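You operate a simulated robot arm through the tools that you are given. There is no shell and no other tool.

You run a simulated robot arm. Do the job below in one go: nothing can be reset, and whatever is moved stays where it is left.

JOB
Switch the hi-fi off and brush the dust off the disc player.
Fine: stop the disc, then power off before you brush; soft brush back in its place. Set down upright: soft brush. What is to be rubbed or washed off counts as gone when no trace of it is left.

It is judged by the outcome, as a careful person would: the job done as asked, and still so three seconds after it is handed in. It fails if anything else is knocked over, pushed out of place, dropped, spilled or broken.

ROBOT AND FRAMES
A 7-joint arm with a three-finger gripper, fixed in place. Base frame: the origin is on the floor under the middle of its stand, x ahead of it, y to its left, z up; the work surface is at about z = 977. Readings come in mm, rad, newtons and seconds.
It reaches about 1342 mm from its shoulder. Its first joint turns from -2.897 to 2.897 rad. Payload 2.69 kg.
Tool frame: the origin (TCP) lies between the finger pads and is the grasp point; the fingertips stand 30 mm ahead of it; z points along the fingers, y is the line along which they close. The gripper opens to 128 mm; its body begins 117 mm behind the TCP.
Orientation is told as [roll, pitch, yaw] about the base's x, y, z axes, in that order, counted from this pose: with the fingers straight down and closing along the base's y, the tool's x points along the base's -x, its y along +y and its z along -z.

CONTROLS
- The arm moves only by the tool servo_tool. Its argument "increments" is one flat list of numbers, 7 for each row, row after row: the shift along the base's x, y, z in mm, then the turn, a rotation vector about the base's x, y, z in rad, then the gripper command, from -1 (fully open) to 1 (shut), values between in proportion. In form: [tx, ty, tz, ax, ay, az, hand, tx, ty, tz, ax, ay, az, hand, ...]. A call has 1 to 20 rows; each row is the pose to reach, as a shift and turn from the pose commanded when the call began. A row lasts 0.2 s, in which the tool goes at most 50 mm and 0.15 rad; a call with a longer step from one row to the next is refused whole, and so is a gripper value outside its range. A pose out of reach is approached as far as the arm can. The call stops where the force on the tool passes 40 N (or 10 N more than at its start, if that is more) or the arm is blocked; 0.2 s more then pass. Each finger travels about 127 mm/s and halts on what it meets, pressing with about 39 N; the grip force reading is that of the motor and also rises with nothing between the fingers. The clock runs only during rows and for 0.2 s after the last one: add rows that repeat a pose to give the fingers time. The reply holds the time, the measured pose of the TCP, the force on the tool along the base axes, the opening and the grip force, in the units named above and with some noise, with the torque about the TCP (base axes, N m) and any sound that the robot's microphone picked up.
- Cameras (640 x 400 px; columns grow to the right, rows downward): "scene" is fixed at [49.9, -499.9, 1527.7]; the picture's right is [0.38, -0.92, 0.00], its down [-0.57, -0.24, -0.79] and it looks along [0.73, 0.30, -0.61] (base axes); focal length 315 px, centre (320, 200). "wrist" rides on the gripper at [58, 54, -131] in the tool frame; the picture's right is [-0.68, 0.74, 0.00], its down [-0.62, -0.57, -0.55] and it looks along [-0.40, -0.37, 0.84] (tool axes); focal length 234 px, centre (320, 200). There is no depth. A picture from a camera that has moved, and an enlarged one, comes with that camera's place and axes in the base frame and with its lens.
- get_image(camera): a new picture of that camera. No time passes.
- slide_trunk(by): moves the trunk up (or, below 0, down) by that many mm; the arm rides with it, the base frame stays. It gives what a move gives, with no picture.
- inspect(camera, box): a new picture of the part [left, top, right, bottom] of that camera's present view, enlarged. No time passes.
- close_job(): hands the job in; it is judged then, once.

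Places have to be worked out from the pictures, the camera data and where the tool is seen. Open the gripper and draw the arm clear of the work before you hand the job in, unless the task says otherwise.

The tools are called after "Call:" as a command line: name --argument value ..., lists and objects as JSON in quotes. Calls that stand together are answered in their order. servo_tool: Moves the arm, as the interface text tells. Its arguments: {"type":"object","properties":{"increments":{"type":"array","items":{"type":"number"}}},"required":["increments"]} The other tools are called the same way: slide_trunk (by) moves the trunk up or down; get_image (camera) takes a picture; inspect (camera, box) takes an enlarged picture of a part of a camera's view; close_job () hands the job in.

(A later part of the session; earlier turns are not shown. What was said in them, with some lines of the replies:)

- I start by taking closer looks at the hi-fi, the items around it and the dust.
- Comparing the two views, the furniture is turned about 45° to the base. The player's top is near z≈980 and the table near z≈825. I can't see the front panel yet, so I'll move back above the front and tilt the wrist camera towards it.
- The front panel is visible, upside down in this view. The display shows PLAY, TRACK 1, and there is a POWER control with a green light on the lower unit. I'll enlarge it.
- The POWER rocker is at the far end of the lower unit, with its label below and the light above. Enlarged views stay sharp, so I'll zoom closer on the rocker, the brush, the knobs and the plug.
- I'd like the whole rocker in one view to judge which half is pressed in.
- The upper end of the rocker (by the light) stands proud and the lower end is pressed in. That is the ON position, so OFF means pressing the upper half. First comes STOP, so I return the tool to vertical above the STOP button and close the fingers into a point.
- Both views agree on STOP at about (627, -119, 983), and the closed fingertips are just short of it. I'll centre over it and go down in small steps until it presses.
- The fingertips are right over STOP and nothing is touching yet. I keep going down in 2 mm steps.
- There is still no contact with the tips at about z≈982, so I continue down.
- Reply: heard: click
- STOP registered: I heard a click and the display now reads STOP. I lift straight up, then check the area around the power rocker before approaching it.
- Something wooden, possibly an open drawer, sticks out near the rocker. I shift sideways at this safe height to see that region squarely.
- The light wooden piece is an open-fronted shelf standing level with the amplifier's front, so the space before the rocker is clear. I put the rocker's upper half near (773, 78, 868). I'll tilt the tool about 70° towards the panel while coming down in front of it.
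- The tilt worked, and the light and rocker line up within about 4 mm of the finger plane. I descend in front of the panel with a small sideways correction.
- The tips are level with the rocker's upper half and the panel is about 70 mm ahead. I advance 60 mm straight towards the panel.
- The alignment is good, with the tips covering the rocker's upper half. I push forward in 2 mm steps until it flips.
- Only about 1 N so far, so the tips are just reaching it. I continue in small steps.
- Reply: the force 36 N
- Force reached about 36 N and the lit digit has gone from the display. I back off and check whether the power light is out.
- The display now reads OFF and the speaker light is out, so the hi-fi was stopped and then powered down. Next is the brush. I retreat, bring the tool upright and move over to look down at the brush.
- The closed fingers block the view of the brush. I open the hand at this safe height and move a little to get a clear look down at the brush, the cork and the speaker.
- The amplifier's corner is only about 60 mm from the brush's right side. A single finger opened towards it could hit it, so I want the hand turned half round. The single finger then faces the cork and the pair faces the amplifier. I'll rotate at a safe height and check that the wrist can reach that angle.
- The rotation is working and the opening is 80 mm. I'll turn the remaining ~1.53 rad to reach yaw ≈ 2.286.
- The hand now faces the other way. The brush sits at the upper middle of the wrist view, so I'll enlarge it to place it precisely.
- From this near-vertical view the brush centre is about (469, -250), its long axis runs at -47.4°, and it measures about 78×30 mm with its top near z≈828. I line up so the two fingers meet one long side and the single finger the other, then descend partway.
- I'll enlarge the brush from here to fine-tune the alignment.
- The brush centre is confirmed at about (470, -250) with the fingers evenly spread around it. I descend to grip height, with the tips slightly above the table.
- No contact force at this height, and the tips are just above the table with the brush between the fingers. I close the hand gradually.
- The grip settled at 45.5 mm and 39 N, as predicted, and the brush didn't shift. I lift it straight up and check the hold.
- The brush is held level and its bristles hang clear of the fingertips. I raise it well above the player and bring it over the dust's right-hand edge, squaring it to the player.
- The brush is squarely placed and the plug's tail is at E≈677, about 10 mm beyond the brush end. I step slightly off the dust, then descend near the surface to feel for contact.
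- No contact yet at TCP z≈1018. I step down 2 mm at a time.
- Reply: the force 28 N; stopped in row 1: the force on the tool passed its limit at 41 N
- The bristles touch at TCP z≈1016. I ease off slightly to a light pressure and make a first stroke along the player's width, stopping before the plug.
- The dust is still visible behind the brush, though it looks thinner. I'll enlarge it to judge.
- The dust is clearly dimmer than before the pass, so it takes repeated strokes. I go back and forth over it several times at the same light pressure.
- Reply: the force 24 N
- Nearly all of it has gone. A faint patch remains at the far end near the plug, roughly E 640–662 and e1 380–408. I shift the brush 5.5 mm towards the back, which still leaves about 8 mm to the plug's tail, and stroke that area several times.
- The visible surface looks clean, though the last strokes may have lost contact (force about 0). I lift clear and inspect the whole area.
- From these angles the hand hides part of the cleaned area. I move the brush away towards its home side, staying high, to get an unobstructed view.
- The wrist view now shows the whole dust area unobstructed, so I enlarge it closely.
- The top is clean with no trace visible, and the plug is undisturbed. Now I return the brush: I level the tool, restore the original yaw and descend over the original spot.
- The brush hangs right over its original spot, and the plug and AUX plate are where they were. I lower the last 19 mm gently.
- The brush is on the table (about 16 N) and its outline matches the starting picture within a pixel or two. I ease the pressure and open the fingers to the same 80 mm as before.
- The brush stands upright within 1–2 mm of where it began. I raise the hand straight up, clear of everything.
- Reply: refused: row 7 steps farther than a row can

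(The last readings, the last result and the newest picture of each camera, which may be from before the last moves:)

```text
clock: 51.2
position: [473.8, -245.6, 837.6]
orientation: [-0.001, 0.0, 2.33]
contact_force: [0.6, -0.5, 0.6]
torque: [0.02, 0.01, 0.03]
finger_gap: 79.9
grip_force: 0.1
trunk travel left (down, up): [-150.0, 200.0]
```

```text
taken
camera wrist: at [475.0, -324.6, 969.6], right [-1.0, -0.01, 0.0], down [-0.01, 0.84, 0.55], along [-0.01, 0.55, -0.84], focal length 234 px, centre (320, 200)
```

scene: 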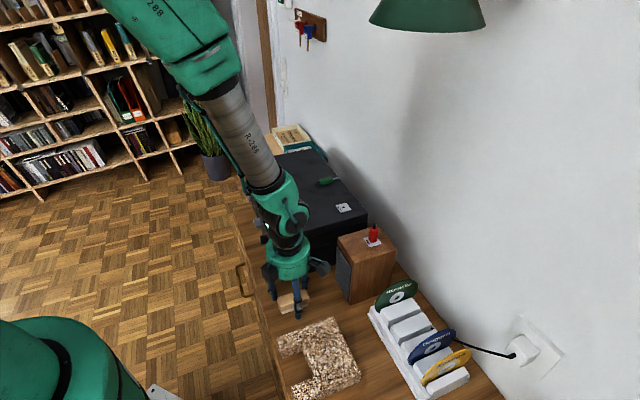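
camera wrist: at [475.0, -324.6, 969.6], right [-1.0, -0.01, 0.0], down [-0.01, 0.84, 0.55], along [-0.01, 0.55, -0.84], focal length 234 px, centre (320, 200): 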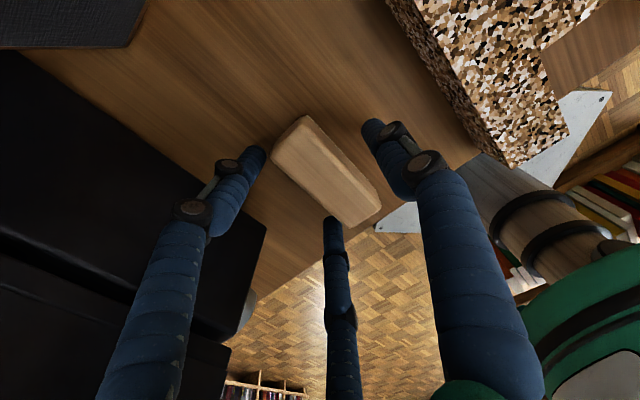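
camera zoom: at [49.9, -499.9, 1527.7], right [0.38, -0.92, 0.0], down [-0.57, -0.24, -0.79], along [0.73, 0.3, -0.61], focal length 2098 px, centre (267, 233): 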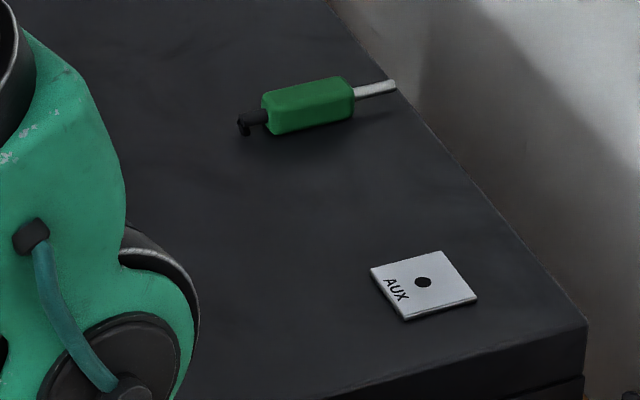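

The call was refused because one step was too long, so nothing moved. The plug is at exactly the same pixels as at the start. I retry the retreat with shorter steps.

Call:
servo_tool --increments '[0, 0, 15, 0, 0, 0, -0.25, 0, 0, 40, 0, 0, 0, -0.25, 0, 0, 80, 0, 0, 0, -0.25, 0, 0, 120, 0, 0, 0, -0.25, 0, 0, 160, 0, 0, 0, -0.25, 0, 0, 200, 0, 0, 0, -0.25, 0, 0, 240, 0, 0, 0, -0.25, -25, 20, 265, 0, 0, 0, -0.25, -50, 45, 285, 0, 0, 0, -1, -75, 75, 300, 0, 0, 0, -1, -95, 110, 310, 0, 0, 0, -1, -105, 150, 315, 0, 0, 0, -1]'

Call:
get_image --camera "scene"

Call:
inspect --camera "scene" --box '[265, 280, 321, 315]'

Call:
inspect --camera "scene" --box '[280, 165, 376, 225]'

Call:
get_image --camera "wrist"

```text
clock: 53.9
position: [370.9, -93.4, 1152.8]
orientation: [-0.004, 0.003, 2.329]
contact_force: [0.2, 0.0, -0.4]
torque: [0.01, 0.0, 0.0]
finger_gap: 128.0
grip_force: 0.0
trunk travel left (down, up): [-150.0, 200.0]
```

```text
taken
```

scene: 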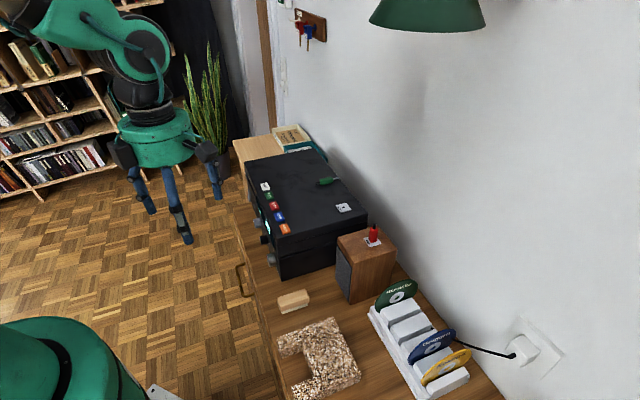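

```text
11.43 times, centred on (293, 298) of scene
camera zoom: at [49.9, -499.9, 1527.7], right [0.38, -0.92, 0.0], down [-0.57, -0.24, -0.79], along [0.73, 0.3, -0.61], focal length 3597 px, centre (629, -914)
```

zoom: 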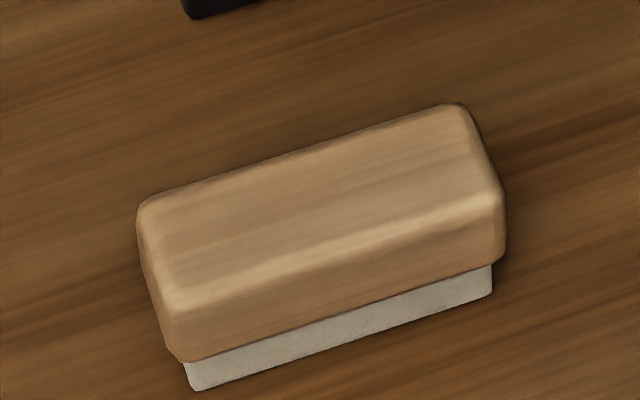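

```text
6.67 times, centred on (328, 195) of scene
camera zoom: at [49.9, -499.9, 1527.7], right [0.38, -0.92, 0.0], down [-0.57, -0.24, -0.79], along [0.73, 0.3, -0.61], focal length 2098 px, centre (267, 233)
```

zoom: 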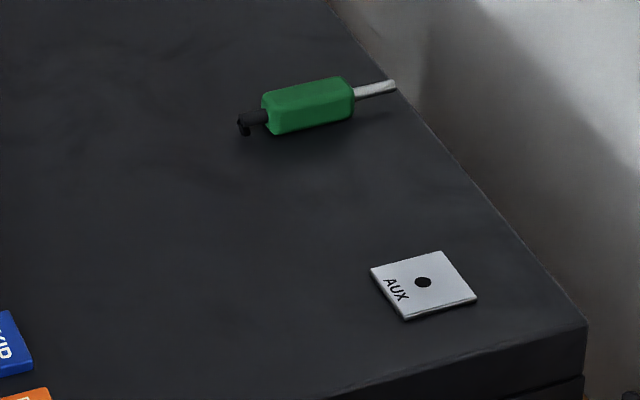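

```text
taken
camera wrist: at [371.6, -172.4, 1284.9], right [-1.0, -0.01, 0.0], down [-0.01, 0.84, 0.55], along [0.0, 0.55, -0.84], focal length 234 px, centre (320, 200)
```

wrist: 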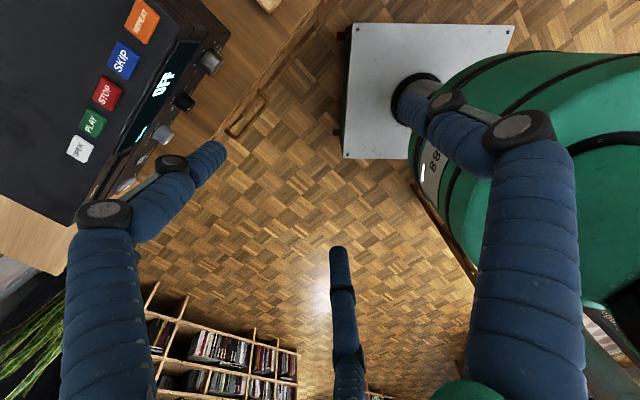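

The arm is clear and the display still reads OFF. The brush is upright in its place and the player top looks clean. One last magnified check of the dust area and the power light before handing in.

Call:
inspect --camera "scene" --box '[288, 180, 332, 214]'

Call:
inspect --camera "scene" --box '[230, 150, 410, 290]'

Call:
inspect --camera "wrist" --box '[60, 20, 240, 220]'

```text
11.76 times, centred on (310, 197) of scene
camera zoom: at [49.9, -499.9, 1527.7], right [0.38, -0.92, 0.0], down [-0.57, -0.24, -0.79], along [0.73, 0.3, -0.61], focal length 3703 px, centre (438, 235)
```

zoom: 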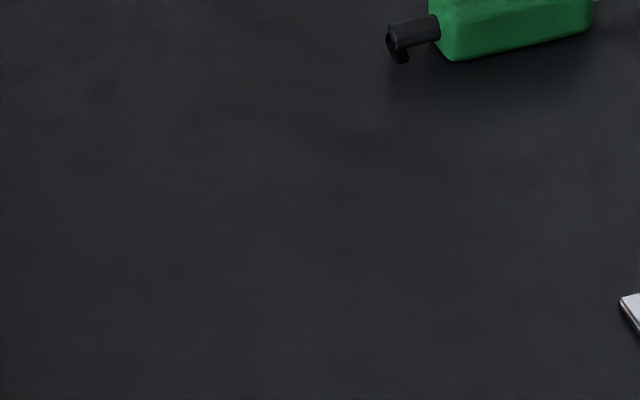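

```text
2.86 times, centred on (320, 220) of scene
camera zoom: at [49.9, -499.9, 1527.7], right [0.38, -0.92, 0.0], down [-0.57, -0.24, -0.79], along [0.73, 0.3, -0.61], focal length 899 px, centre (320, 143)
```

zoom: 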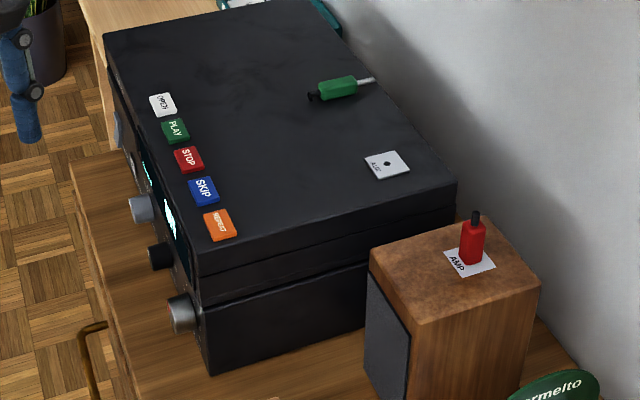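

```text
2.00 times, centred on (150, 120) of wrist
camera zoom: at [371.6, -172.4, 1284.9], right [-1.0, -0.01, 0.0], down [-0.01, 0.84, 0.55], along [0.0, 0.55, -0.84], focal length 468 px, centre (660, 360)
```

zoom: 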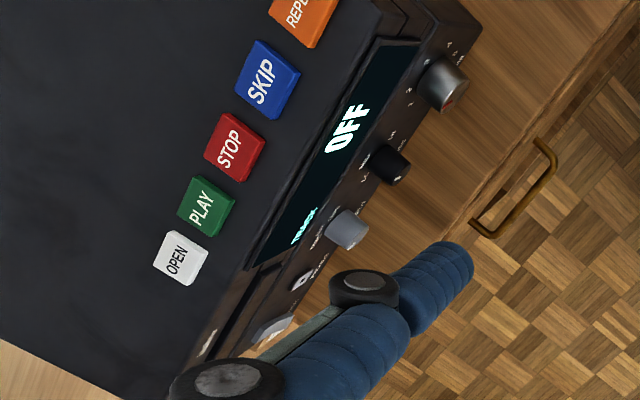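

The checks show the disc stopped and the power off (display OFF, speaker light out). No dust trace remains, the brush is upright in its place, and nothing else has been disturbed. I hand the job in.

Call:
close_job

```text
The job is handed in.
```

The hi-fi is off and the dust is brushed off the disc player. I've handed the job in; no verdict has come back yet.

- **Switching off:** I pressed STOP first, and the display changed from PLAY to STOP. Then I pressed the POWER rocker; the display now reads OFF and the speaker light is out.
- **Dust:** it took several passes with the soft brush. Close-up pictures from both cameras show no trace left.
- **Brush:** it is standing upright, bristles down, about 2 mm from where it started. I took "its place" to be that original spot on the table.
- **Everything else:** the green plug beside the dust is exactly where it was, and nothing else was moved. The gripper is open and the arm is clear of the work.
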